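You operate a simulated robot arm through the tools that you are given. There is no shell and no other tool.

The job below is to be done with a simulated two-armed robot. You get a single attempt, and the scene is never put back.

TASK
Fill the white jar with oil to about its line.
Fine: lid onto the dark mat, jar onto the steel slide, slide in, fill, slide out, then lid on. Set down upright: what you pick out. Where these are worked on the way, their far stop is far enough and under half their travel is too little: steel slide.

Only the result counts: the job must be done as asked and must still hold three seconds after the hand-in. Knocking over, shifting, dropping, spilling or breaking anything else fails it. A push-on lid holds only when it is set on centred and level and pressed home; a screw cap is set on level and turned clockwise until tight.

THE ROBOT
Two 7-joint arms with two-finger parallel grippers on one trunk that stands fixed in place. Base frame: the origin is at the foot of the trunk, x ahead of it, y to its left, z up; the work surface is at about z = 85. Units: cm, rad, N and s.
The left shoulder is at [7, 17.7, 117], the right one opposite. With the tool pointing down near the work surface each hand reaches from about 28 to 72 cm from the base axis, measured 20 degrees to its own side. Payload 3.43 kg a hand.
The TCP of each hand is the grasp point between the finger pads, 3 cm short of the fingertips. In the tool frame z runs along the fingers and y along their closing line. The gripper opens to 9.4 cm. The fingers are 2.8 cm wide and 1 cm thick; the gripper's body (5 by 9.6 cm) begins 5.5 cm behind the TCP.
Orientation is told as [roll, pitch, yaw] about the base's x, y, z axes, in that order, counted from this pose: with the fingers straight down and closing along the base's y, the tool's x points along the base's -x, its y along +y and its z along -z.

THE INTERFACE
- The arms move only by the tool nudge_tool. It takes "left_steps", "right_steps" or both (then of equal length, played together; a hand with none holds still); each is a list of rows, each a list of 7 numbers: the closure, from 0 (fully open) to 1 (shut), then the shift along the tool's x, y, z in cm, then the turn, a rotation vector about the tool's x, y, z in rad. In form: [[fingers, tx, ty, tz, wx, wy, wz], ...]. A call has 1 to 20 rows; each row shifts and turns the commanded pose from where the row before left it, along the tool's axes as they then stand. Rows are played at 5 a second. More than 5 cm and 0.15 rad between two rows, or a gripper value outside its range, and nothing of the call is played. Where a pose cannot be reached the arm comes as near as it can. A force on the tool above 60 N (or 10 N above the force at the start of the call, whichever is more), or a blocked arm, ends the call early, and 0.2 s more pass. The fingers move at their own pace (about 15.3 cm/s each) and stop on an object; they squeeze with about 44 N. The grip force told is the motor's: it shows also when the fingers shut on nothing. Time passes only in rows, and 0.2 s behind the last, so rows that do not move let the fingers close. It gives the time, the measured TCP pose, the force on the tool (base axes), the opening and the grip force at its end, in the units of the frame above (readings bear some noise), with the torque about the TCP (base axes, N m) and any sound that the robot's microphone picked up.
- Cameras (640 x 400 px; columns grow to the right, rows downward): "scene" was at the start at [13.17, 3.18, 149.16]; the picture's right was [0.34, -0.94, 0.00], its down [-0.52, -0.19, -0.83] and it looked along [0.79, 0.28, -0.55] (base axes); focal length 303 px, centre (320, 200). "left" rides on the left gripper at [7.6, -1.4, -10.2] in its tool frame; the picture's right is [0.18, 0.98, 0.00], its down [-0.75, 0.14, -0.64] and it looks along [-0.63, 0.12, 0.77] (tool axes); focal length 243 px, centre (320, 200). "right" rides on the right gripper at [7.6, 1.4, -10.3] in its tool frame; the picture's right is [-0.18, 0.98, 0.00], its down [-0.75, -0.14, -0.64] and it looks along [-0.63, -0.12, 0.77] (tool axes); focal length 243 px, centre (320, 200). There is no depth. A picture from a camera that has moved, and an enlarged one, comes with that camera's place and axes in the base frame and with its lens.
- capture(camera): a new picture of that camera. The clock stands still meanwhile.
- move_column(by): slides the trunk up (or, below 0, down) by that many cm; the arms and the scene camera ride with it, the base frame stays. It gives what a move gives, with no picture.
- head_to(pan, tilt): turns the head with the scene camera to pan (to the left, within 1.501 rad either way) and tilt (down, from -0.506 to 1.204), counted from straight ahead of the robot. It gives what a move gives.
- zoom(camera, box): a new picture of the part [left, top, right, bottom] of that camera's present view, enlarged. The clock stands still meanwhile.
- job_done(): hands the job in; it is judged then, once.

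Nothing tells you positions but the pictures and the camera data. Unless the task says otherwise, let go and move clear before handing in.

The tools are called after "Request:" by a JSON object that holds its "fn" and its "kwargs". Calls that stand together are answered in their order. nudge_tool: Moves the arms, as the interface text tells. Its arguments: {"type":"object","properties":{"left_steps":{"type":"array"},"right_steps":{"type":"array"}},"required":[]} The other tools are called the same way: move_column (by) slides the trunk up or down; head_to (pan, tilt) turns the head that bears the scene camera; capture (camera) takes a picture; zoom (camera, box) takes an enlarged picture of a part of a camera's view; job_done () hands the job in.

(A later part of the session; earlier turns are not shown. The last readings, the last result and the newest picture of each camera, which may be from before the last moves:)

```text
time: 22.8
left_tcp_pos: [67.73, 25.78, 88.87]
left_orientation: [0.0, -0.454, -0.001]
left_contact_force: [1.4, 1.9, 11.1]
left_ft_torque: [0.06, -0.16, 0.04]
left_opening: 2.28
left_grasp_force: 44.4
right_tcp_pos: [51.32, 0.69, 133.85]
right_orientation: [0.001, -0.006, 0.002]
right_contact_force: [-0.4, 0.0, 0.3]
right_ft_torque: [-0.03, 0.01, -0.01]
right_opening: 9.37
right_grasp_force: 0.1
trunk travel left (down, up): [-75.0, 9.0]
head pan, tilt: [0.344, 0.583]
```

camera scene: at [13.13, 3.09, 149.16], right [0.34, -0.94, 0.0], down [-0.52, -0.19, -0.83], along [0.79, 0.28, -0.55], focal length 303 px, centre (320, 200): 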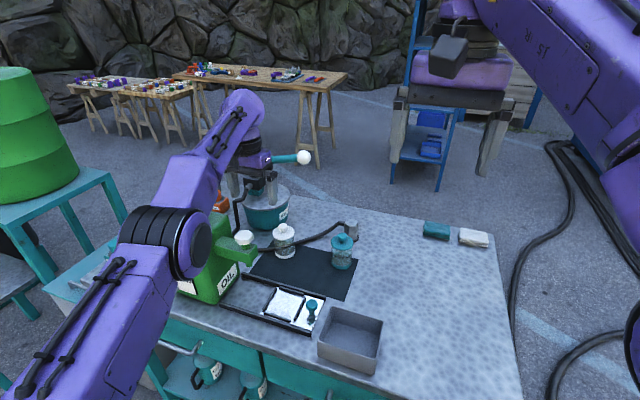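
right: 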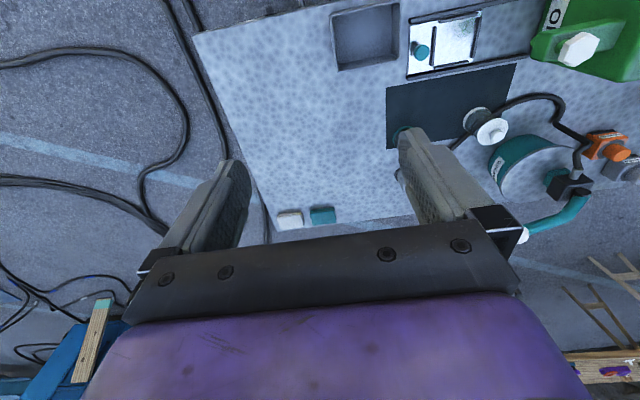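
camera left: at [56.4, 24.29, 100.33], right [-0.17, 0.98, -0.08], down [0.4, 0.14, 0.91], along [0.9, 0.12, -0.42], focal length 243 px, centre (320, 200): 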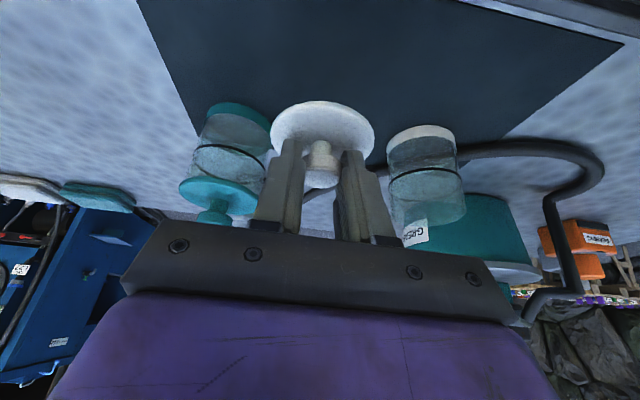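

The lid has touched the mat with 11 N. I'll release by opening partly, then retreat along the tool axis.

Request:
{"fn": "nudge_tool", "kwargs": {"left_steps": [[1, -0.05, 0, -0.1, 0, 0, 0], [0.5, 0, 0, 0, 0, 0, 0], [0.5, 0, 0, 0, 0, 0, 0], [0.5, 0, 0, 0, 0, 0, 0]]}}

Request:
{"fn": "zoom", "kwargs": {"camera": "left", "box": [180, 40, 460, 220]}}

Request:
{"fn": "zoom", "kwargs": {"camera": "scene", "box": [270, 240, 350, 290]}}

```text
time: 23.8
left_tcp_pos: [67.61, 25.76, 88.91]
left_orientation: [-0.001, -0.448, -0.001]
left_contact_force: [-2.4, -0.8, 3.5]
left_ft_torque: [-0.04, 0.03, -0.03]
left_opening: 4.65
left_grasp_force: 0.1
right_tcp_pos: [51.41, 0.65, 133.85]
right_orientation: [0.001, -0.004, 0.0]
right_contact_force: [-0.9, -0.1, 0.2]
right_ft_torque: [0.01, 0.03, -0.01]
right_opening: 9.4
right_grasp_force: 0.1
trunk travel left (down, up): [-75.0, 9.0]
head pan, tilt: [0.344, 0.583]
```

```text
2.22 times, centred on (320, 130) of left
camera zoom: at [56.33, 24.38, 94.75], right [-0.17, 0.98, -0.08], down [0.4, 0.14, 0.91], along [0.9, 0.12, -0.42], focal length 539 px, centre (320, 356)
```

zoom: 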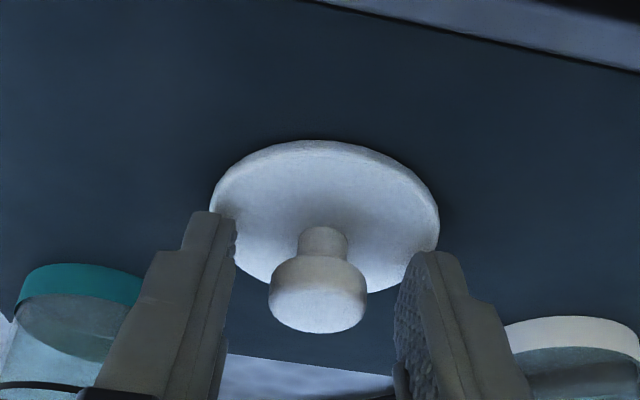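

```text
8.00 times, centred on (310, 265) of scene
camera zoom: at [13.08, 3.13, 149.16], right [0.34, -0.94, 0.0], down [-0.52, -0.19, -0.83], along [0.79, 0.28, -0.55], focal length 2421 px, centre (400, -320)
```

zoom: 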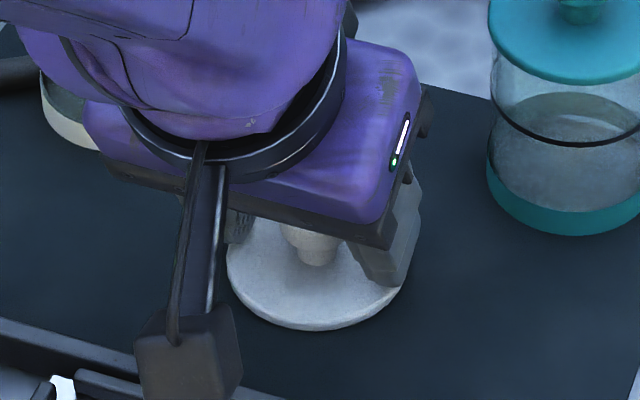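

The lid rests on the mat. Retreating straight along the tool axis.

Request:
{"fn": "nudge_tool", "kwargs": {"left_steps": [[0.5, 0, 0, -0.5, 0, 0, 0], [0.5, 0, 0, -1.5, 0, 0, 0], [0.5, 0, 0, -2.5, 0, 0, 0], [0.5, 0, 0, -2.5, 0, 0, 0], [0, 0, 0, -2.5, 0, 0, 0], [0, 0, 0, 0, 0, 0, 0]]}}

Request:
{"fn": "capture", "kwargs": {"camera": "left"}}

Request:
{"fn": "zoom", "kwargs": {"camera": "scene", "box": [240, 210, 370, 300]}}

```text
time: 25.2
left_tcp_pos: [63.5, 26.19, 97.5]
left_orientation: [0.0, -0.449, -0.001]
left_contact_force: [0.8, -0.6, 0.0]
left_ft_torque: [0.0, 0.01, 0.03]
left_opening: 9.41
left_grasp_force: 0.0
right_tcp_pos: [51.51, 0.69, 133.82]
right_orientation: [-0.001, -0.003, -0.001]
right_contact_force: [1.2, -0.4, -0.2]
right_ft_torque: [0.02, 0.01, 0.0]
right_opening: 9.4
right_grasp_force: 0.1
trunk travel left (down, up): [-75.0, 9.0]
head pan, tilt: [0.344, 0.583]
```

```text
taken
camera left: at [52.29, 24.62, 103.36], right [-0.17, 0.98, -0.08], down [0.4, 0.14, 0.91], along [0.9, 0.12, -0.42], focal length 243 px, centre (320, 200)
```

left: 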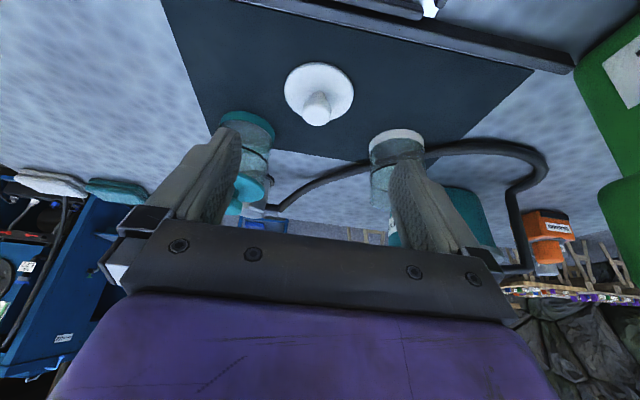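

```text
4.44 times, centred on (305, 255) of scene
camera zoom: at [13.24, 3.2, 149.15], right [0.34, -0.94, 0.0], down [-0.52, -0.19, -0.83], along [0.79, 0.28, -0.55], focal length 1345 px, centre (387, -44)
```

zoom: 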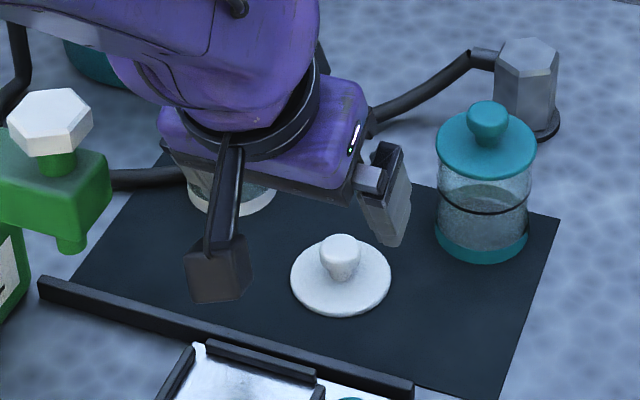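

The lid sits upright on the mat near (68.4, 26). Next I'll take the hand, fully open, over the open white jar at (74, 36) from above, keeping clear of the valve and the teal jar.

Request:
{"fn": "nudge_tool", "kwargs": {"left_steps": [[0, -2.71, 0, 0.2, 0, 0, 0], [0, -2.71, 0, 0.2, 0, 0, 0], [0, -2.71, 0, 0.2, 0, 0, 0], [0, -2.71, 0, 0.2, 0, 0, 0], [0, 0, 2.45, 0, 0, 0, 0], [0, 0, 2.45, 0, 0, 0, 0], [0, 0, 2.45, 0, 0, 0, 0], [0, 0, 2.45, 0, 0, 0, 0], [0, 0, 0, 0, 0, 0, 0]]}}

Request:
{"fn": "capture", "kwargs": {"camera": "left"}}

Request:
{"fn": "zoom", "kwargs": {"camera": "scene", "box": [240, 180, 370, 280]}}

```text
time: 27.2
left_tcp_pos: [73.78, 35.7, 101.35]
left_orientation: [-0.001, -0.449, -0.002]
left_contact_force: [-0.6, 0.2, 1.3]
left_ft_torque: [0.01, 0.03, 0.01]
left_opening: 9.4
left_grasp_force: 0.0
right_tcp_pos: [51.53, 0.61, 133.81]
right_orientation: [0.002, -0.004, 0.002]
right_contact_force: [0.9, 0.0, -0.1]
right_ft_torque: [-0.01, 0.01, 0.01]
right_opening: 9.39
right_grasp_force: 0.1
trunk travel left (down, up): [-75.0, 9.0]
head pan, tilt: [0.344, 0.583]
```

```text
taken
camera left: at [62.33, 34.24, 107.31], right [-0.17, 0.98, -0.08], down [0.4, 0.14, 0.91], along [0.9, 0.12, -0.42], focal length 243 px, centre (320, 200)
```

left: 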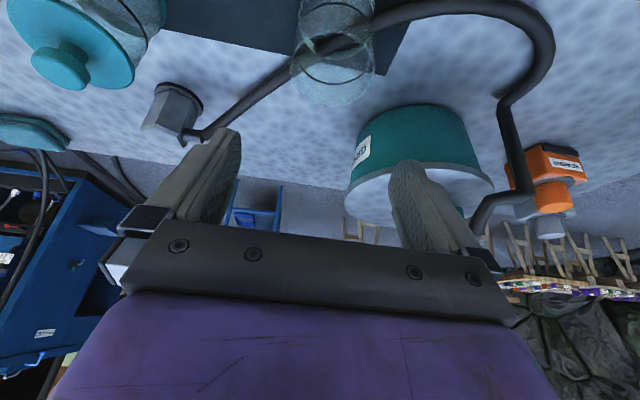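

```text
4.00 times, centred on (305, 230) of scene
camera zoom: at [13.17, 3.11, 149.16], right [0.34, -0.94, 0.0], down [-0.52, -0.19, -0.83], along [0.79, 0.28, -0.55], focal length 1211 px, centre (380, 80)
```

zoom: 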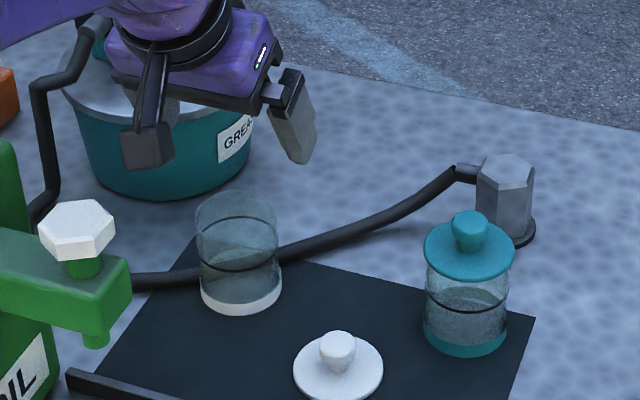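

The rim's centre is at about (73.9, 35.9). I'll correct y and descend most of the way around the jar, then check.

Request:
{"fn": "nudge_tool", "kwargs": {"left_steps": [[0, 0.87, 0.1, 1.8, 0, 0, 0], [0, 0.87, 0.1, 1.8, 0, 0, 0], [0, 0.87, 0.08, 1.8, 0, 0, 0], [0, 0, 0, 0, 0, 0, 0]]}}

Request:
{"fn": "capture", "kwargs": {"camera": "left"}}

Request:
{"fn": "zoom", "kwargs": {"camera": "scene", "box": [240, 180, 340, 260]}}

```text
time: 28.2
left_tcp_pos: [73.6, 36.11, 95.46]
left_orientation: [0.001, -0.449, 0.0]
left_contact_force: [0.0, -0.2, -0.1]
left_ft_torque: [-0.01, 0.01, 0.01]
left_opening: 9.39
left_grasp_force: 0.2
right_tcp_pos: [51.56, 0.67, 133.87]
right_orientation: [0.0, -0.004, 0.002]
right_contact_force: [0.0, -0.6, -0.4]
right_ft_torque: [0.02, 0.03, -0.03]
right_opening: 9.42
right_grasp_force: 0.0
trunk travel left (down, up): [-75.0, 9.0]
head pan, tilt: [0.344, 0.583]
```

```text
taken
camera left: at [62.35, 34.59, 101.31], right [-0.17, 0.98, -0.08], down [0.4, 0.14, 0.91], along [0.9, 0.12, -0.42], focal length 243 px, centre (320, 200)
```

left: 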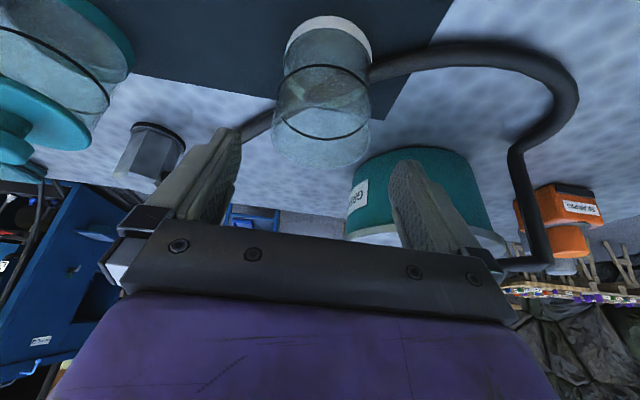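

```text
5.00 times, centred on (290, 220) of scene
camera zoom: at [13.16, 3.19, 149.16], right [0.34, -0.94, 0.0], down [-0.52, -0.19, -0.83], along [0.79, 0.28, -0.55], focal length 1513 px, centre (470, 100)
```

zoom: 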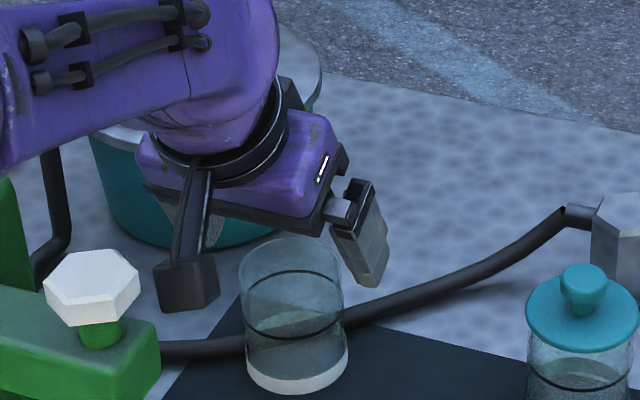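

Centred in y. I'll descend the remaining 4.6 cm so the pads cover the upper half of the jar, staying above the hose.

Request:
{"fn": "nudge_tool", "kwargs": {"left_steps": [[0, 0.67, 0, 1.38, 0, 0, 0], [0, 0.67, 0, 1.38, 0, 0, 0], [0, 0.67, 0, 1.38, 0, 0, 0], [0, 0, 0, 0, 0, 0, 0]]}}

Request:
{"fn": "capture", "kwargs": {"camera": "left"}}

Request:
{"fn": "zoom", "kwargs": {"camera": "scene", "box": [240, 180, 340, 260]}}

```text
time: 29.2
left_tcp_pos: [73.71, 35.98, 90.86]
left_orientation: [0.0, -0.451, -0.001]
left_contact_force: [-0.7, 0.0, -0.6]
left_ft_torque: [-0.01, 0.02, 0.03]
left_opening: 9.37
left_grasp_force: 0.1
right_tcp_pos: [51.53, 0.64, 133.75]
right_orientation: [0.0, -0.004, -0.001]
right_contact_force: [-0.3, 0.5, 0.5]
right_ft_torque: [-0.03, -0.03, 0.03]
right_opening: 9.4
right_grasp_force: 0.1
trunk travel left (down, up): [-75.0, 9.0]
head pan, tilt: [0.344, 0.583]
```

```text
taken
camera left: at [62.35, 34.51, 96.72], right [-0.17, 0.98, -0.08], down [0.4, 0.14, 0.91], along [0.9, 0.12, -0.42], focal length 243 px, centre (320, 200)
```

left: 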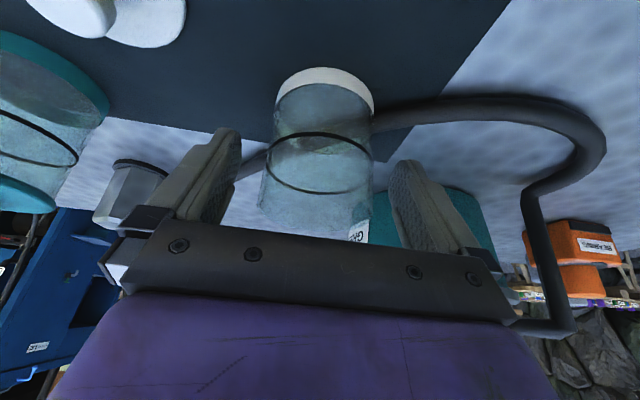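

```text
5.00 times, centred on (290, 220) of scene
camera zoom: at [13.16, 3.18, 149.16], right [0.34, -0.94, 0.0], down [-0.52, -0.19, -0.83], along [0.79, 0.28, -0.55], focal length 1513 px, centre (470, 100)
```

zoom: 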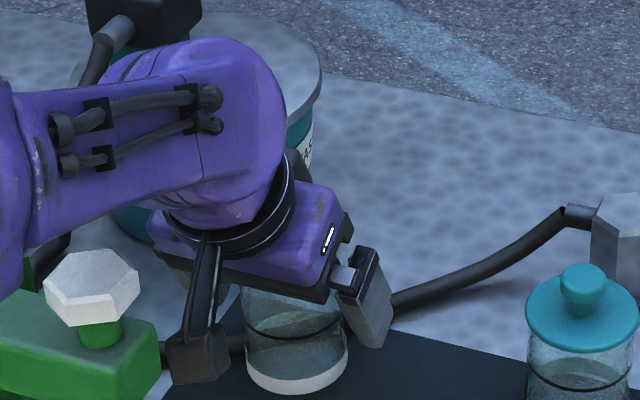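

The fingers straddle the jar at the right height. Before closing I'll check the forearm's clearance to the tank and valve.

Request:
{"fn": "capture", "kwargs": {"camera": "scene"}}

Request:
{"fn": "capture", "kwargs": {"camera": "right"}}

```text
taken
camera scene: at [13.16, 3.18, 149.16], right [0.34, -0.94, 0.0], down [-0.52, -0.19, -0.83], along [0.79, 0.28, -0.55], focal length 303 px, centre (320, 200)
```

scene: 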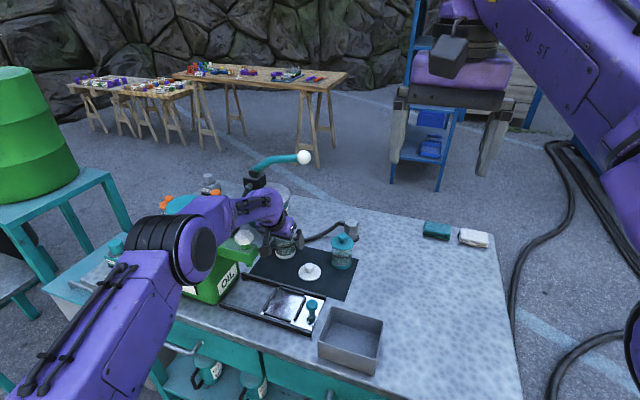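

```text
taken
camera right: at [43.88, 2.21, 144.08], right [0.18, 0.98, 0.0], down [0.75, -0.14, 0.64], along [0.63, -0.12, -0.76], focal length 243 px, centre (320, 200)
```

right: 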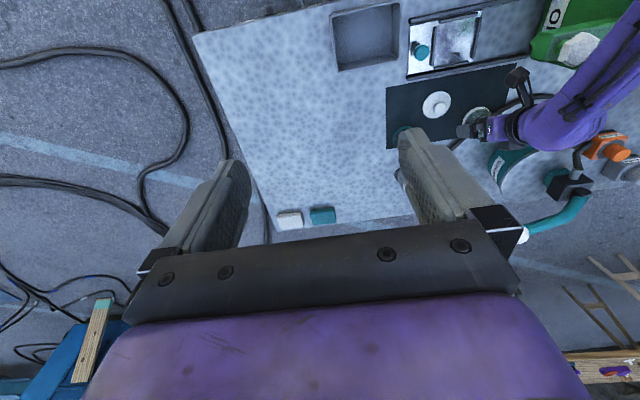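

There's clearance between forearm, valve and tank. Closing on the jar body now.

Request:
{"fn": "nudge_tool", "kwargs": {"left_steps": [[1, 0, 0, 0, 0, 0, 0], [1, 0, 0, 0, 0, 0, 0], [1, 0, 0, 0, 0, 0, 0], [1, 0, 0, 0, 0, 0, 0]]}}

Request:
{"fn": "capture", "kwargs": {"camera": "left"}}

```text
time: 30.2
left_tcp_pos: [73.79, 36.09, 90.85]
left_orientation: [0.001, -0.449, 0.0]
left_contact_force: [1.1, -0.2, 1.8]
left_ft_torque: [-0.08, -0.04, 0.07]
left_opening: 6.21
left_grasp_force: 44.1
right_tcp_pos: [51.49, 0.64, 133.76]
right_orientation: [-0.001, -0.006, 0.001]
right_contact_force: [0.3, -0.3, 0.2]
right_ft_torque: [0.01, 0.0, -0.03]
right_opening: 9.41
right_grasp_force: 0.2
trunk travel left (down, up): [-75.0, 9.0]
head pan, tilt: [0.344, 0.583]
```

```text
taken
camera left: at [62.36, 34.5, 96.74], right [-0.17, 0.98, -0.08], down [0.4, 0.14, 0.91], along [0.9, 0.12, -0.42], focal length 243 px, centre (320, 200)
```

left: 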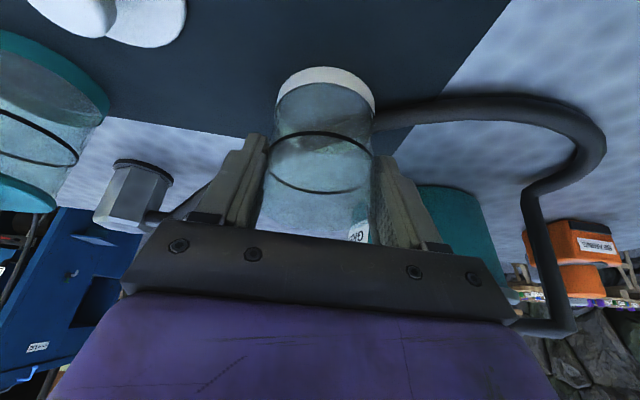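

The jar is gripped (6.2 cm wide). Lifting it straight up.

Request:
{"fn": "nudge_tool", "kwargs": {"left_steps": [[1, -0.22, 0, -0.45, 0, 0, 0], [1, -0.44, 0, -0.9, 0, 0, 0], [1, -0.87, 0, -1.8, 0, 0, 0], [1, -0.87, 0, -1.8, 0, 0, 0], [1, -0.87, 0, -1.8, 0, 0, 0], [1, -0.87, 0, -1.8, 0, 0, 0], [1, 0, 0, 0, 0, 0, 0]]}}

Request:
{"fn": "zoom", "kwargs": {"camera": "scene", "box": [240, 180, 370, 280]}}

```text
time: 31.8
left_tcp_pos: [73.67, 35.89, 100.33]
left_orientation: [-0.001, -0.448, 0.0]
left_contact_force: [0.4, 0.1, -1.3]
left_ft_torque: [0.04, 0.04, 0.03]
left_opening: 6.12
left_grasp_force: 44.1
right_tcp_pos: [51.54, 0.85, 133.8]
right_orientation: [0.001, -0.003, 0.002]
right_contact_force: [-0.6, -0.2, -0.5]
right_ft_torque: [-0.03, 0.01, 0.0]
right_opening: 9.39
right_grasp_force: 0.0
trunk travel left (down, up): [-75.0, 9.0]
head pan, tilt: [0.344, 0.583]
```

```text
4.00 times, centred on (305, 230) of scene
camera zoom: at [13.24, 3.23, 149.15], right [0.34, -0.94, 0.0], down [-0.52, -0.19, -0.83], along [0.79, 0.28, -0.55], focal length 1211 px, centre (380, 80)
```

zoom: 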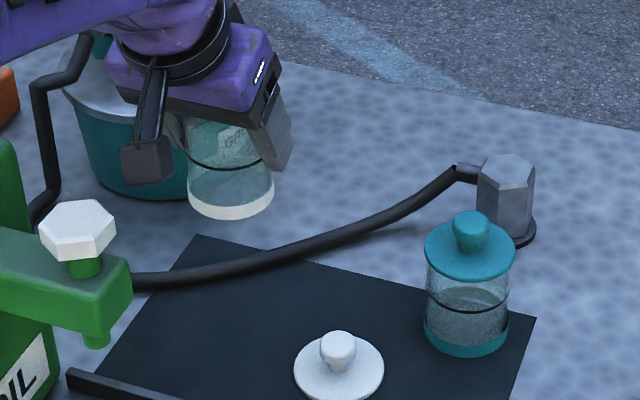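

The jar hangs level and upright. I'll carry it to y of about 27, then back over the slide, staying clear of the spout.

Request:
{"fn": "nudge_tool", "kwargs": {"left_steps": [[1, 0, -1.5, 0, 0, 0, 0], [1, 0, -2.0, 0, 0, 0, 0], [1, 0, -2.0, 0, 0, 0, 0], [1, 0, -2.0, 0, 0, 0, 0], [1, 0, -1.4, 0, 0, 0, 0], [1, 0.9, 0, -0.435, 0, 0, 0], [1, 1.8, 0, -0.87, 0, 0, 0], [1, 1.8, 0, -0.87, 0, 0, 0], [1, 1.8, 0, -0.87, 0, 0, 0], [1, 1.8, 0, -0.87, 0, 0, 0], [1, 1.8, 0, -0.87, 0, 0, 0], [1, 1.8, 0, -0.87, 0, 0, 0], [1, 1.8, 0, -0.87, 0, 0, 0], [1, 1.8, 0, -0.87, 0, 0, 0], [1, 0.9, 0, -0.435, 0, 0, 0], [1, 0, 0, 0, 0, 0, 0]]}}

Request:
{"fn": "capture", "kwargs": {"camera": "left"}}

Request:
{"fn": "capture", "kwargs": {"camera": "scene"}}

```text
time: 35.2
left_tcp_pos: [55.71, 27.06, 100.23]
left_orientation: [0.001, -0.45, 0.001]
left_contact_force: [-0.5, -0.7, -2.4]
left_ft_torque: [0.0, 0.01, -0.03]
left_opening: 5.94
left_grasp_force: 43.6
right_tcp_pos: [51.63, 0.81, 133.84]
right_orientation: [0.0, -0.004, 0.003]
right_contact_force: [-0.4, -0.4, 0.1]
right_ft_torque: [-0.01, 0.02, 0.0]
right_opening: 9.4
right_grasp_force: 0.0
trunk travel left (down, up): [-75.0, 9.0]
head pan, tilt: [0.344, 0.583]
```

```text
taken
camera left: at [44.36, 25.61, 106.16], right [-0.17, 0.98, -0.08], down [0.4, 0.14, 0.91], along [0.9, 0.12, -0.42], focal length 243 px, centre (320, 200)
```

left: 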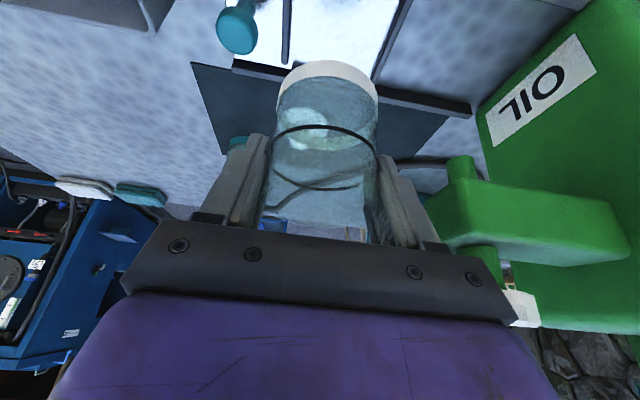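

```text
taken
camera scene: at [13.22, 3.2, 149.15], right [0.34, -0.94, 0.0], down [-0.52, -0.19, -0.83], along [0.79, 0.28, -0.55], focal length 303 px, centre (320, 200)
```

scene: 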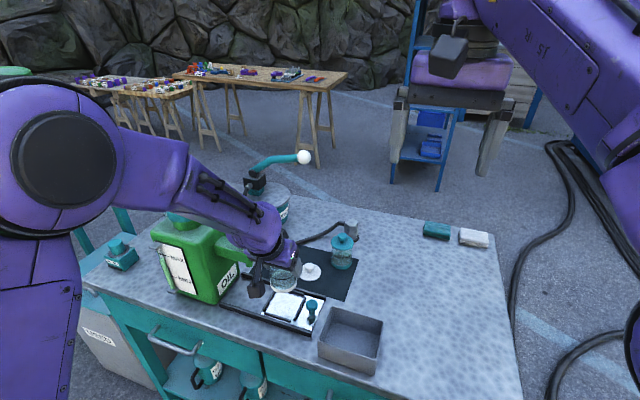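

The jar is over the slide, but the finger opening has crept from 6.2 to 5.9 cm, so it may be slipping slightly. I'll check it closely before lowering.

Request:
{"fn": "zoom", "kwargs": {"camera": "scene", "box": [230, 230, 340, 335]}}

Request:
{"fn": "zoom", "kwargs": {"camera": "left", "box": [200, 0, 480, 260]}}

Request:
{"fn": "zoom", "kwargs": {"camera": "right", "box": [380, 0, 640, 160]}}

```text
3.81 times, centred on (285, 282) of scene
camera zoom: at [13.22, 3.2, 149.15], right [0.34, -0.94, 0.0], down [-0.52, -0.19, -0.83], along [0.79, 0.28, -0.55], focal length 1153 px, centre (453, -114)
```

zoom: 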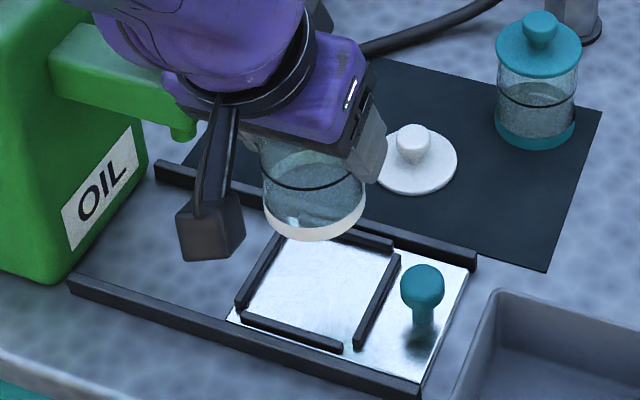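

```text
1.54 times, centred on (340, 130) of left
camera zoom: at [44.36, 25.61, 106.16], right [-0.17, 0.98, -0.08], down [0.4, 0.14, 0.91], along [0.9, 0.12, -0.42], focal length 373 px, centre (289, 308)
```

zoom: 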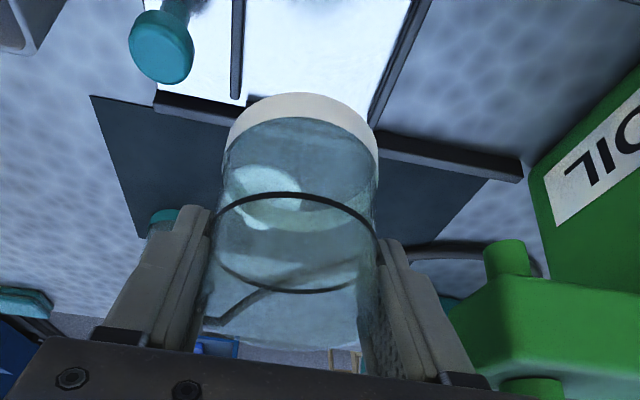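

```text
2.46 times, centred on (510, 80) of right
camera zoom: at [43.94, 2.22, 144.06], right [0.18, 0.98, 0.0], down [0.75, -0.14, 0.64], along [0.63, -0.12, -0.77], focal length 597 px, centre (-148, 495)
```

zoom: 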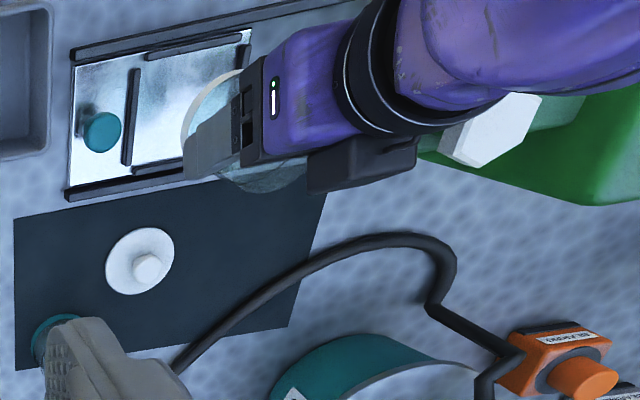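

The jar is level. The frame centre is about (56.0, 27.7) and the jar axis about (55.65, 27.05), so I'll shift by (+0.35, +0.7) while lowering to just above the frame strips.

Request:
{"fn": "nudge_tool", "kwargs": {"left_steps": [[1, 0.63, 0.175, 1.5, 0, 0, 0], [1, 0.63, 0.175, 1.5, 0, 0, 0], [1, 0.63, 0.175, 1.5, 0, 0, 0], [1, 0.63, 0.175, 1.5, 0, 0, 0], [1, 0, 0, 0, 0, 0, 0]]}}

Request:
{"fn": "zoom", "kwargs": {"camera": "scene", "box": [240, 260, 340, 335]}}

Request:
{"fn": "zoom", "kwargs": {"camera": "left", "box": [200, 0, 480, 260]}}

Request:
{"fn": "zoom", "kwargs": {"camera": "right", "box": [390, 0, 550, 100]}}

```text
time: 36.4
left_tcp_pos: [56.03, 27.81, 94.0]
left_orientation: [-0.002, -0.449, 0.001]
left_contact_force: [0.8, -0.5, -1.8]
left_ft_torque: [-0.01, 0.0, 0.03]
left_opening: 5.95
left_grasp_force: 44.1
right_tcp_pos: [51.56, 0.68, 133.77]
right_orientation: [0.0, -0.003, 0.002]
right_contact_force: [-0.5, -0.2, 0.0]
right_ft_torque: [0.0, -0.02, 0.0]
right_opening: 9.41
right_grasp_force: 0.1
trunk travel left (down, up): [-75.0, 9.0]
head pan, tilt: [0.344, 0.583]
```

```text
5.33 times, centred on (290, 298) of scene
camera zoom: at [13.17, 3.18, 149.16], right [0.34, -0.94, 0.0], down [-0.52, -0.19, -0.83], along [0.79, 0.28, -0.55], focal length 1614 px, centre (480, -320)
```

zoom: 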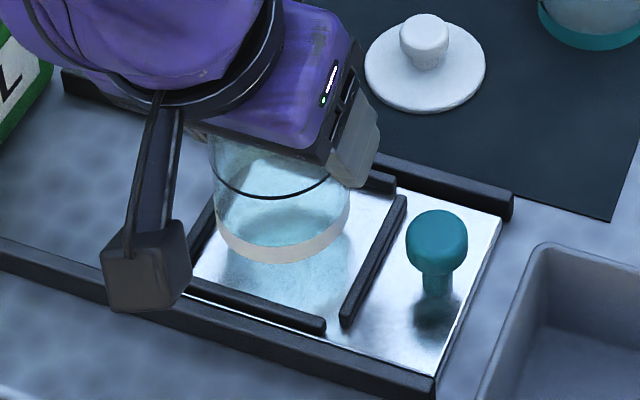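

```text
1.54 times, centred on (340, 130) of left
camera zoom: at [44.66, 26.38, 99.77], right [-0.17, 0.98, -0.08], down [0.4, 0.14, 0.91], along [0.9, 0.12, -0.42], focal length 373 px, centre (289, 308)
```

zoom: 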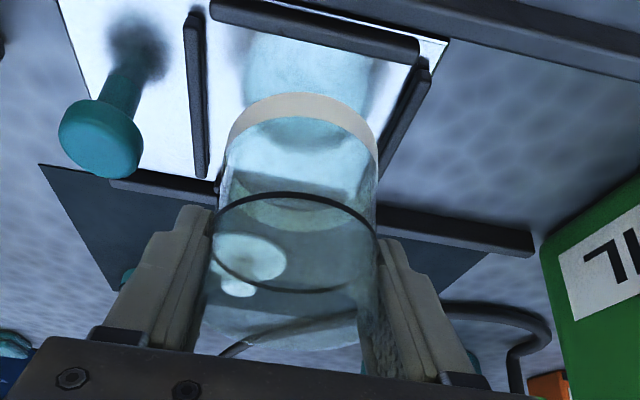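

```text
4.00 times, centred on (470, 50) of right
camera zoom: at [43.89, 2.21, 144.08], right [0.18, 0.98, 0.0], down [0.75, -0.14, 0.64], along [0.63, -0.12, -0.76], focal length 970 px, centre (-280, 800)
```

zoom: 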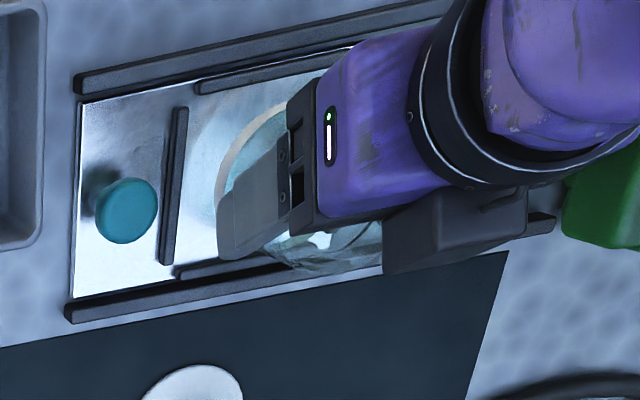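

The jar lines up with the frame to within a couple of millimetres. I'll lower it into the frame, finishing in small steps.

Request:
{"fn": "nudge_tool", "kwargs": {"left_steps": [[1, 0.22, 0, 0.45, 0, 0, 0], [1, 0.22, 0, 0.45, 0, 0, 0], [1, 0.22, 0, 0.45, 0, 0, 0], [1, 0.11, 0, 0.22, 0, 0, 0], [1, 0, 0, 0, 0, 0, 0]]}}

Request:
{"fn": "zoom", "kwargs": {"camera": "scene", "box": [240, 260, 340, 335]}}

Request:
{"fn": "zoom", "kwargs": {"camera": "left", "box": [200, 0, 480, 260]}}

```text
time: 37.6
left_tcp_pos: [55.96, 27.77, 92.11]
left_orientation: [0.0, -0.45, 0.0]
left_contact_force: [0.0, 0.7, -1.7]
left_ft_torque: [0.01, -0.02, 0.03]
left_opening: 5.94
left_grasp_force: 43.6
right_tcp_pos: [51.49, 0.84, 133.78]
right_orientation: [0.001, -0.004, 0.002]
right_contact_force: [0.0, -0.6, -0.6]
right_ft_torque: [-0.02, 0.04, 0.06]
right_opening: 9.4
right_grasp_force: 0.0
trunk travel left (down, up): [-75.0, 9.0]
head pan, tilt: [0.344, 0.583]
```

```text
5.33 times, centred on (290, 298) of scene
camera zoom: at [13.19, 3.19, 149.15], right [0.34, -0.94, 0.0], down [-0.52, -0.19, -0.83], along [0.79, 0.28, -0.55], focal length 1614 px, centre (480, -320)
```

zoom: 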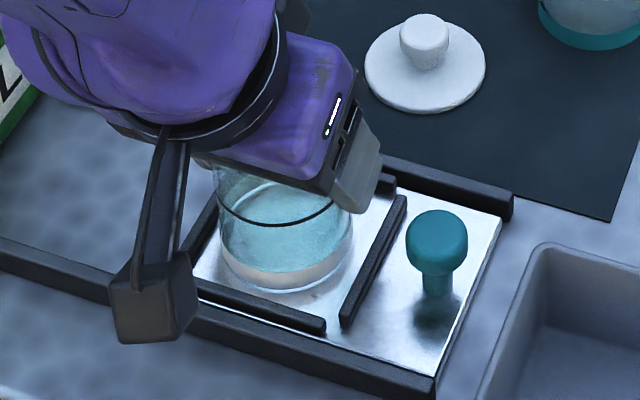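

```text
1.54 times, centred on (340, 130) of left
camera zoom: at [44.73, 26.36, 97.91], right [-0.17, 0.98, -0.08], down [0.4, 0.14, 0.91], along [0.9, 0.12, -0.42], focal length 373 px, centre (289, 308)
```

zoom: 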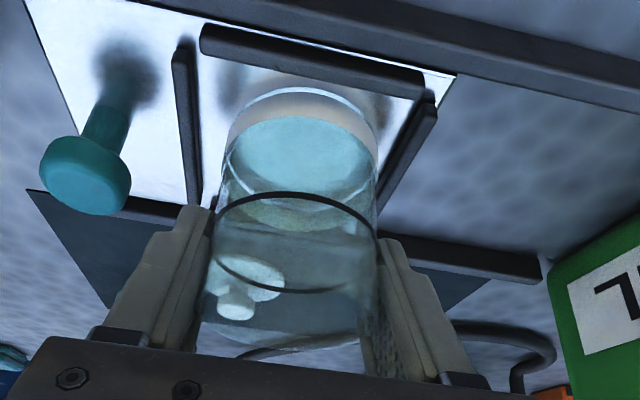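

Nearly down; finishing in small steps with force checks.

Request:
{"fn": "nudge_tool", "kwargs": {"left_steps": [[1, 0.087, 0, 0.18, 0, 0, 0], [1, 0.0, 0, 0.0, 0, 0, 0]]}}

Request:
{"fn": "nudge_tool", "kwargs": {"left_steps": [[1, 0.065, 0, 0.135, 0, 0, 0], [1, 0.0, 0, 0.0, 0, 0, 0]]}}

Request:
{"fn": "nudge_tool", "kwargs": {"left_steps": [[1, 0.065, 0, 0.135, 0, 0, 0], [1, 0.0, 0, 0.0, 0, 0, 0]]}}

```text
time: 38.2
left_tcp_pos: [56.16, 27.86, 91.96]
left_orientation: [0.002, -0.452, 0.001]
left_contact_force: [0.3, 1.7, 8.8]
left_ft_torque: [-0.04, 0.2, -0.03]
left_opening: 5.94
left_grasp_force: 44.3
right_tcp_pos: [51.44, 0.7, 133.9]
right_orientation: [-0.001, -0.003, 0.003]
right_contact_force: [-0.6, 0.1, -0.4]
right_ft_torque: [0.03, 0.0, 0.02]
right_opening: 9.37
right_grasp_force: 0.0
trunk travel left (down, up): [-75.0, 9.0]
head pan, tilt: [0.344, 0.583]
```

```text
time: 38.8
left_tcp_pos: [55.99, 27.85, 92.14]
left_orientation: [0.001, -0.457, 0.0]
left_contact_force: [3.1, 3.8, 23.7]
left_ft_torque: [-0.01, 0.4, -0.09]
left_opening: 5.95
left_grasp_force: 43.6
right_tcp_pos: [51.22, 0.74, 134.05]
right_orientation: [0.002, -0.004, 0.001]
right_contact_force: [-0.4, 0.2, -0.4]
right_ft_torque: [0.02, 0.02, -0.01]
right_opening: 9.38
right_grasp_force: 0.0
trunk travel left (down, up): [-75.0, 9.0]
head pan, tilt: [0.344, 0.583]
```

```text
time: 39.4
left_tcp_pos: [55.95, 27.81, 91.98]
left_orientation: [0.002, -0.461, -0.001]
left_contact_force: [9.9, 9.6, 38.5]
left_ft_torque: [0.42, 0.44, -0.18]
left_opening: 5.96
left_grasp_force: 44.3
right_tcp_pos: [51.15, 0.67, 134.06]
right_orientation: [0.002, -0.004, 0.003]
right_contact_force: [-0.1, -0.4, -0.5]
right_ft_torque: [-0.03, 0.03, -0.01]
right_opening: 9.41
right_grasp_force: 0.1
trunk travel left (down, up): [-75.0, 9.0]
head pan, tilt: [0.344, 0.583]
```

Contact happened on the first step and the later ones pressed harder. I'll back off the excess push and check the jar's seat before letting go.

Request:
{"fn": "nudge_tool", "kwargs": {"left_steps": [[1, -0.11, 0, -0.23, 0, 0, 0], [1, 0.0, 0, 0.0, 0, 0, 0]]}}

Request:
{"fn": "zoom", "kwargs": {"camera": "scene", "box": [240, 260, 340, 335]}}

Request:
{"fn": "zoom", "kwargs": {"camera": "left", "box": [200, 0, 480, 260]}}

```text
time: 40.0
left_tcp_pos: [55.82, 27.62, 91.91]
left_orientation: [0.0, -0.454, -0.002]
left_contact_force: [7.3, 4.3, 26.3]
left_ft_torque: [0.13, -0.21, 0.01]
left_opening: 5.98
left_grasp_force: 43.4
right_tcp_pos: [51.32, 0.5, 133.95]
right_orientation: [0.0, -0.004, 0.0]
right_contact_force: [0.5, 0.0, -0.3]
right_ft_torque: [0.0, 0.04, -0.01]
right_opening: 9.4
right_grasp_force: 0.1
trunk travel left (down, up): [-75.0, 9.0]
head pan, tilt: [0.344, 0.583]
```

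```text
5.33 times, centred on (290, 298) of scene
camera zoom: at [12.92, 3.08, 149.18], right [0.34, -0.94, 0.0], down [-0.52, -0.18, -0.84], along [0.79, 0.28, -0.55], focal length 1614 px, centre (480, -320)
```

zoom: 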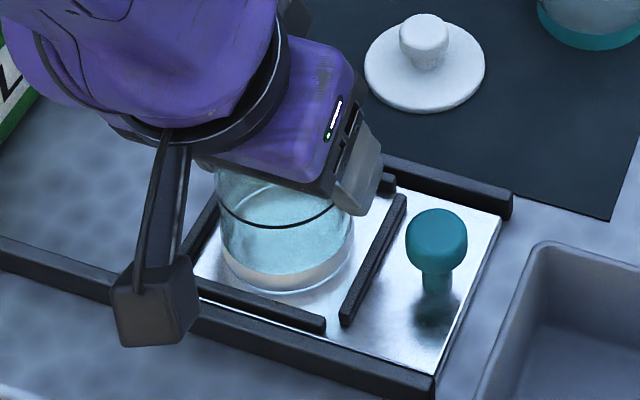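

```text
1.54 times, centred on (340, 130) of left
camera zoom: at [44.59, 26.25, 97.81], right [-0.16, 0.98, -0.08], down [0.4, 0.14, 0.91], along [0.9, 0.12, -0.41], focal length 373 px, centre (289, 308)
```

zoom: 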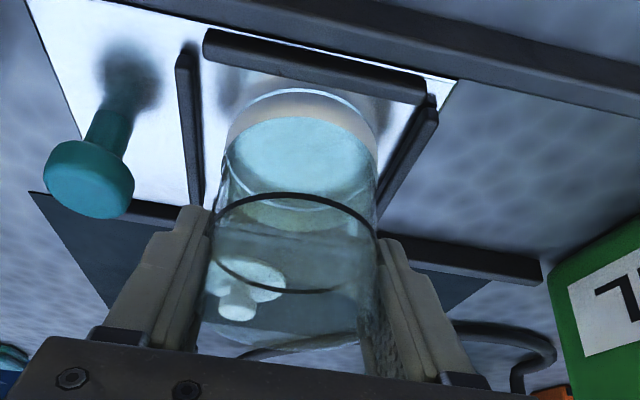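

Request:
{"fn": "nudge_tool", "kwargs": {"left_steps": [[1, -0.09, 0, -0.18, 0, 0, 0], [1, 0.0, 0, 0.0, 0, 0, 0]]}}

Request:
{"fn": "zoom", "kwargs": {"camera": "left", "box": [260, 40, 400, 140]}}

Request:
{"fn": "zoom", "kwargs": {"camera": "scene", "box": [265, 275, 315, 325]}}

```text
time: 40.6
left_tcp_pos: [55.88, 27.77, 91.91]
left_orientation: [-0.001, -0.447, -0.003]
left_contact_force: [2.9, 0.5, 9.6]
left_ft_torque: [-0.11, -0.51, 0.03]
left_opening: 5.97
left_grasp_force: 44.3
right_tcp_pos: [51.43, 0.67, 133.88]
right_orientation: [0.002, -0.003, 0.001]
right_contact_force: [-0.4, -0.6, 0.4]
right_ft_torque: [0.01, -0.05, 0.02]
right_opening: 9.39
right_grasp_force: 0.0
trunk travel left (down, up): [-75.0, 9.0]
head pan, tilt: [0.344, 0.583]
```

```text
4.00 times, centred on (330, 90) of left
camera zoom: at [44.55, 26.22, 97.89], right [-0.16, 0.98, -0.08], down [0.4, 0.14, 0.9], along [0.9, 0.12, -0.42], focal length 970 px, centre (280, 640)
```

zoom: 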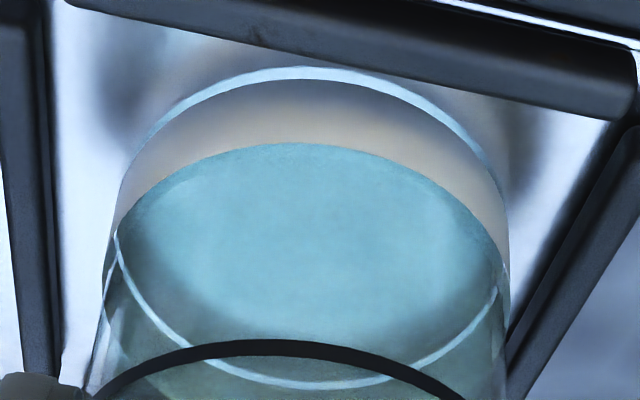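

```text
8.00 times, centred on (290, 300) of scene
camera zoom: at [13.06, 3.1, 149.15], right [0.34, -0.94, 0.0], down [-0.52, -0.19, -0.83], along [0.79, 0.28, -0.55], focal length 2421 px, centre (560, -600)
```

zoom: 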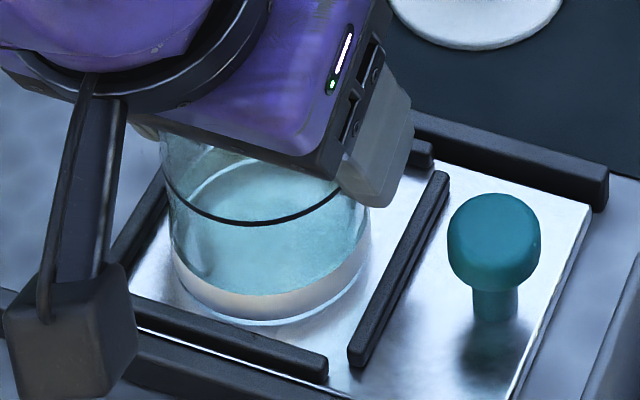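

The jar bears on the plate with about 10 N and sits evenly inside the frame. I'll open the fingers slightly to release it.

Request:
{"fn": "nudge_tool", "kwargs": {"left_steps": [[0.9, 0, 0, 0, 0, 0, 0], [0.3, 0, 0, 0, 0, 0, 0], [0.22, 0, 0, 0, 0, 0, 0], [0.22, 0, 0, 0, 0, 0, 0]]}}

Request:
{"fn": "zoom", "kwargs": {"camera": "left", "box": [200, 0, 480, 260]}}

Request:
{"fn": "zoom", "kwargs": {"camera": "scene", "box": [265, 275, 315, 325]}}

```text
time: 41.6
left_tcp_pos: [55.93, 27.78, 92.22]
left_orientation: [0.0, -0.448, -0.001]
left_contact_force: [0.1, 0.2, 1.4]
left_ft_torque: [-0.01, 0.02, -0.03]
left_opening: 7.33
left_grasp_force: 0.1
right_tcp_pos: [51.59, 0.71, 133.81]
right_orientation: [0.0, -0.005, 0.002]
right_contact_force: [-0.9, -0.6, 0.2]
right_ft_torque: [0.05, -0.03, 0.02]
right_opening: 9.4
right_grasp_force: 0.0
trunk travel left (down, up): [-75.0, 9.0]
head pan, tilt: [0.344, 0.583]
```

```text
1.54 times, centred on (340, 130) of left
camera zoom: at [44.69, 26.34, 97.89], right [-0.17, 0.98, -0.08], down [0.4, 0.14, 0.91], along [0.9, 0.12, -0.42], focal length 373 px, centre (289, 308)
```

zoom: 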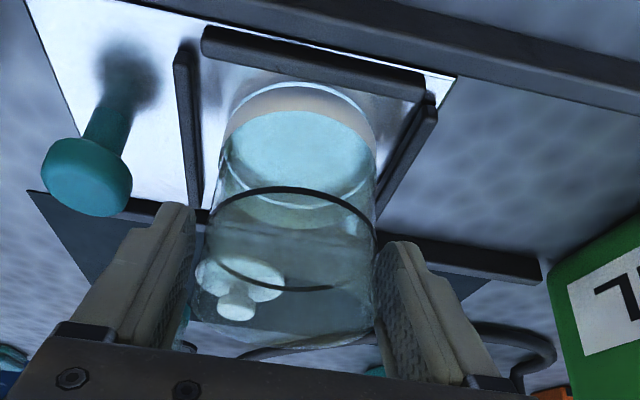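

```text
8.00 times, centred on (290, 300) of scene
camera zoom: at [13.19, 3.21, 149.15], right [0.34, -0.94, 0.0], down [-0.52, -0.19, -0.83], along [0.79, 0.28, -0.55], focal length 2421 px, centre (560, -600)
```

zoom: 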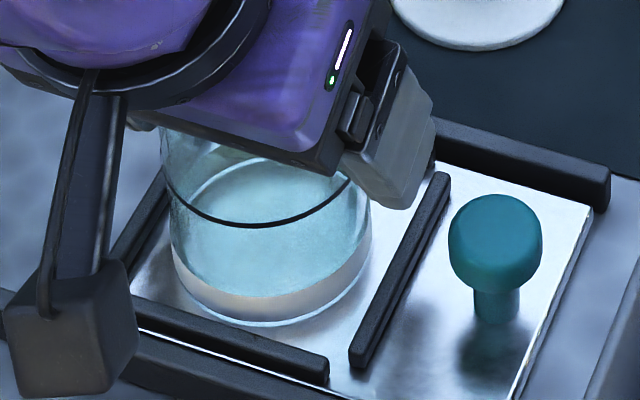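

The jar stands free in the frame. I'll withdraw the hand back along the tool axis, away from the jar and the spout.

Request:
{"fn": "nudge_tool", "kwargs": {"left_steps": [[0.22, 0, 0, -0.7, 0, 0, 0], [0.22, 0, 0, -1.5, 0, 0, 0], [0.22, 0, 0, -2.0, 0, 0, 0], [0.22, 0, 0, -2.0, 0, 0, 0], [0.22, 0, 0, -2.0, 0, 0, 0], [0.22, 0, 0, -2.0, 0, 0, 0], [0.22, 0, 0, 0, 0, 0, 0]]}}

Request:
{"fn": "capture", "kwargs": {"camera": "left"}}

Request:
{"fn": "zoom", "kwargs": {"camera": "scene", "box": [220, 230, 340, 335]}}

Request:
{"fn": "zoom", "kwargs": {"camera": "right", "box": [390, 0, 640, 140]}}

```text
time: 43.2
left_tcp_pos: [51.78, 27.82, 101.24]
left_orientation: [0.0, -0.448, 0.0]
left_contact_force: [-0.4, 0.0, 0.3]
left_ft_torque: [-0.02, 0.01, 0.0]
left_opening: 7.35
left_grasp_force: 0.0
right_tcp_pos: [51.53, 0.7, 133.89]
right_orientation: [-0.001, -0.004, 0.002]
right_contact_force: [0.0, 0.3, 0.3]
right_ft_torque: [0.01, -0.02, 0.0]
right_opening: 9.43
right_grasp_force: 0.2
trunk travel left (down, up): [-75.0, 9.0]
head pan, tilt: [0.344, 0.583]
```

```text
taken
camera left: at [40.47, 26.28, 107.1], right [-0.17, 0.98, -0.08], down [0.4, 0.14, 0.91], along [0.9, 0.12, -0.42], focal length 243 px, centre (320, 200)
```

left: 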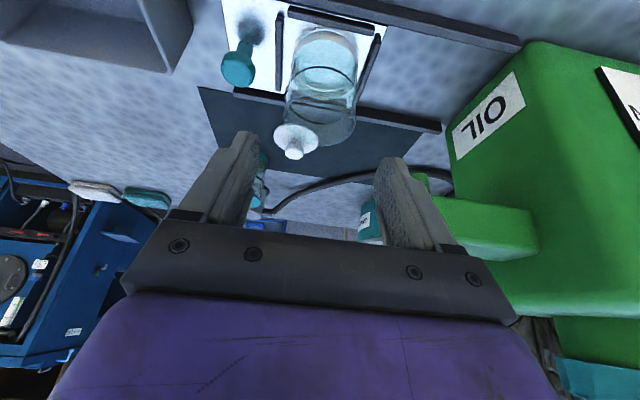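

```text
3.81 times, centred on (280, 282) of scene
camera zoom: at [13.22, 3.2, 149.15], right [0.34, -0.94, 0.0], down [-0.52, -0.19, -0.83], along [0.79, 0.28, -0.55], focal length 1153 px, centre (472, -114)
```

zoom: 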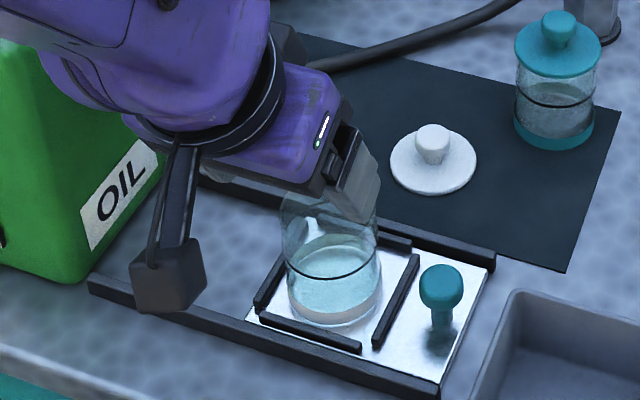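

```text
2.56 times, centred on (515, 70) of right
camera zoom: at [43.94, 2.23, 144.06], right [0.18, 0.98, 0.0], down [0.75, -0.14, 0.64], along [0.63, -0.12, -0.77], focal length 621 px, centre (-179, 533)
```

zoom: 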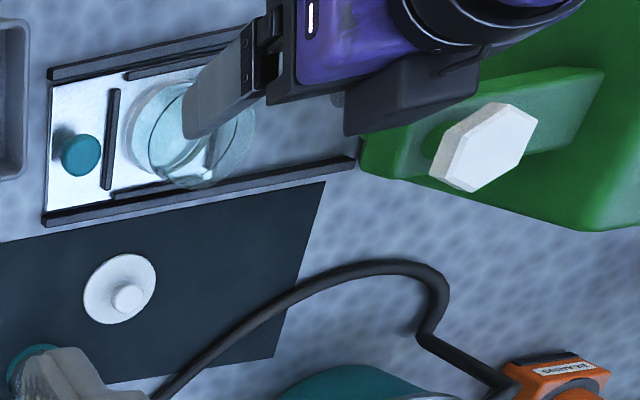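

The jar stands inside the frame on the slide. Next I'll set the tool pointing straight down over the teal slide knob and turn it 90° so the fingers close along x, giving room to pull and push along y.

Request:
{"fn": "nudge_tool", "kwargs": {"left_steps": [[0, 0, -2.4, 0, 0, 0, 0], [0, 0, -2.4, 0, 0, 0, 0], [0, 0, -2.3, 0, 0, 0.15, 0], [0, 0, 0, 0, 0, 0.15, 0], [0, 0, 0, 0, 0, 0.15, 0], [0, 0, 0, 0, 0, 0, -0.15], [0, 0, 0, 0, 0, 0, -0.15], [0, 0, 0, 0, 0, 0, -0.15], [0, 0, 0, 0, 0, 0, -0.15], [0, 0, 0, 0, 0, 0, -0.15], [0, 0, 0, 0, 0, 0, -0.15], [0, 0, 0, 0, 0, 0, -0.15], [0, 0, 0, 0, 0, 0, -0.15], [0, 0, 0, 0, 0, 0, -0.15], [0, 0, 0, 0, 0, 0, -0.15], [0, 0, 0, 0, 0, 0, -0.0708], [0, 0, 0, 0, 0, 0, 0]]}}

Request:
{"fn": "capture", "kwargs": {"camera": "scene"}}

Request:
{"fn": "capture", "kwargs": {"camera": "left"}}

```text
time: 46.8
left_tcp_pos: [51.59, 20.72, 101.3]
left_orientation: [0.0, 0.001, 1.57]
left_contact_force: [-0.2, -0.5, 0.2]
left_ft_torque: [0.03, 0.0, -0.01]
left_opening: 9.38
left_grasp_force: 0.0
right_tcp_pos: [51.47, 0.78, 133.81]
right_orientation: [-0.001, -0.003, 0.001]
right_contact_force: [-0.3, -1.0, 0.3]
right_ft_torque: [-0.01, 0.01, 0.0]
right_opening: 9.39
right_grasp_force: 0.0
trunk travel left (down, up): [-75.0, 9.0]
head pan, tilt: [0.344, 0.583]
```

```text
taken
camera scene: at [13.17, 3.18, 149.16], right [0.34, -0.94, 0.0], down [-0.52, -0.19, -0.83], along [0.79, 0.28, -0.55], focal length 303 px, centre (320, 200)
```

scene: 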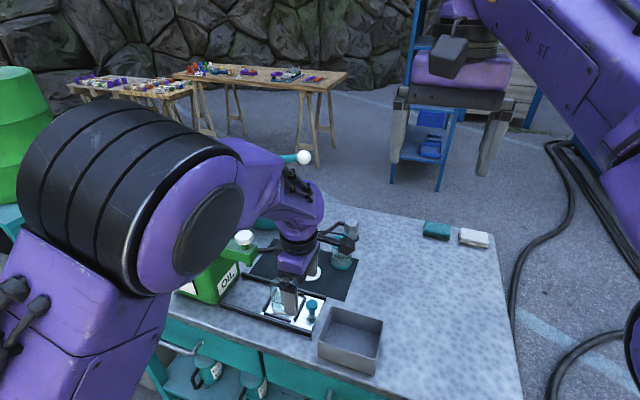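

```text
taken
camera left: at [53.05, 13.05, 111.38], right [-0.98, -0.18, 0.0], down [-0.14, 0.75, 0.64], along [-0.12, 0.63, -0.77], focal length 243 px, centre (320, 200)
```

left: 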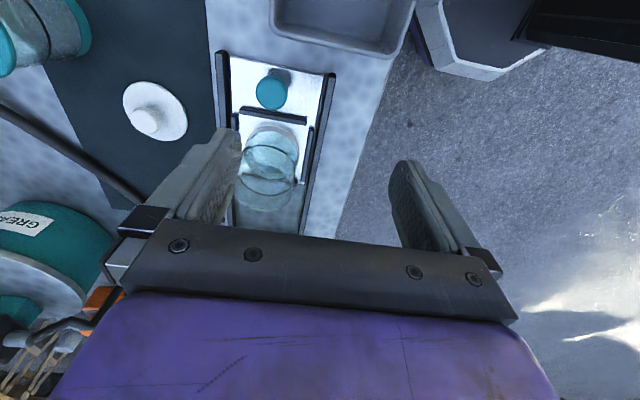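

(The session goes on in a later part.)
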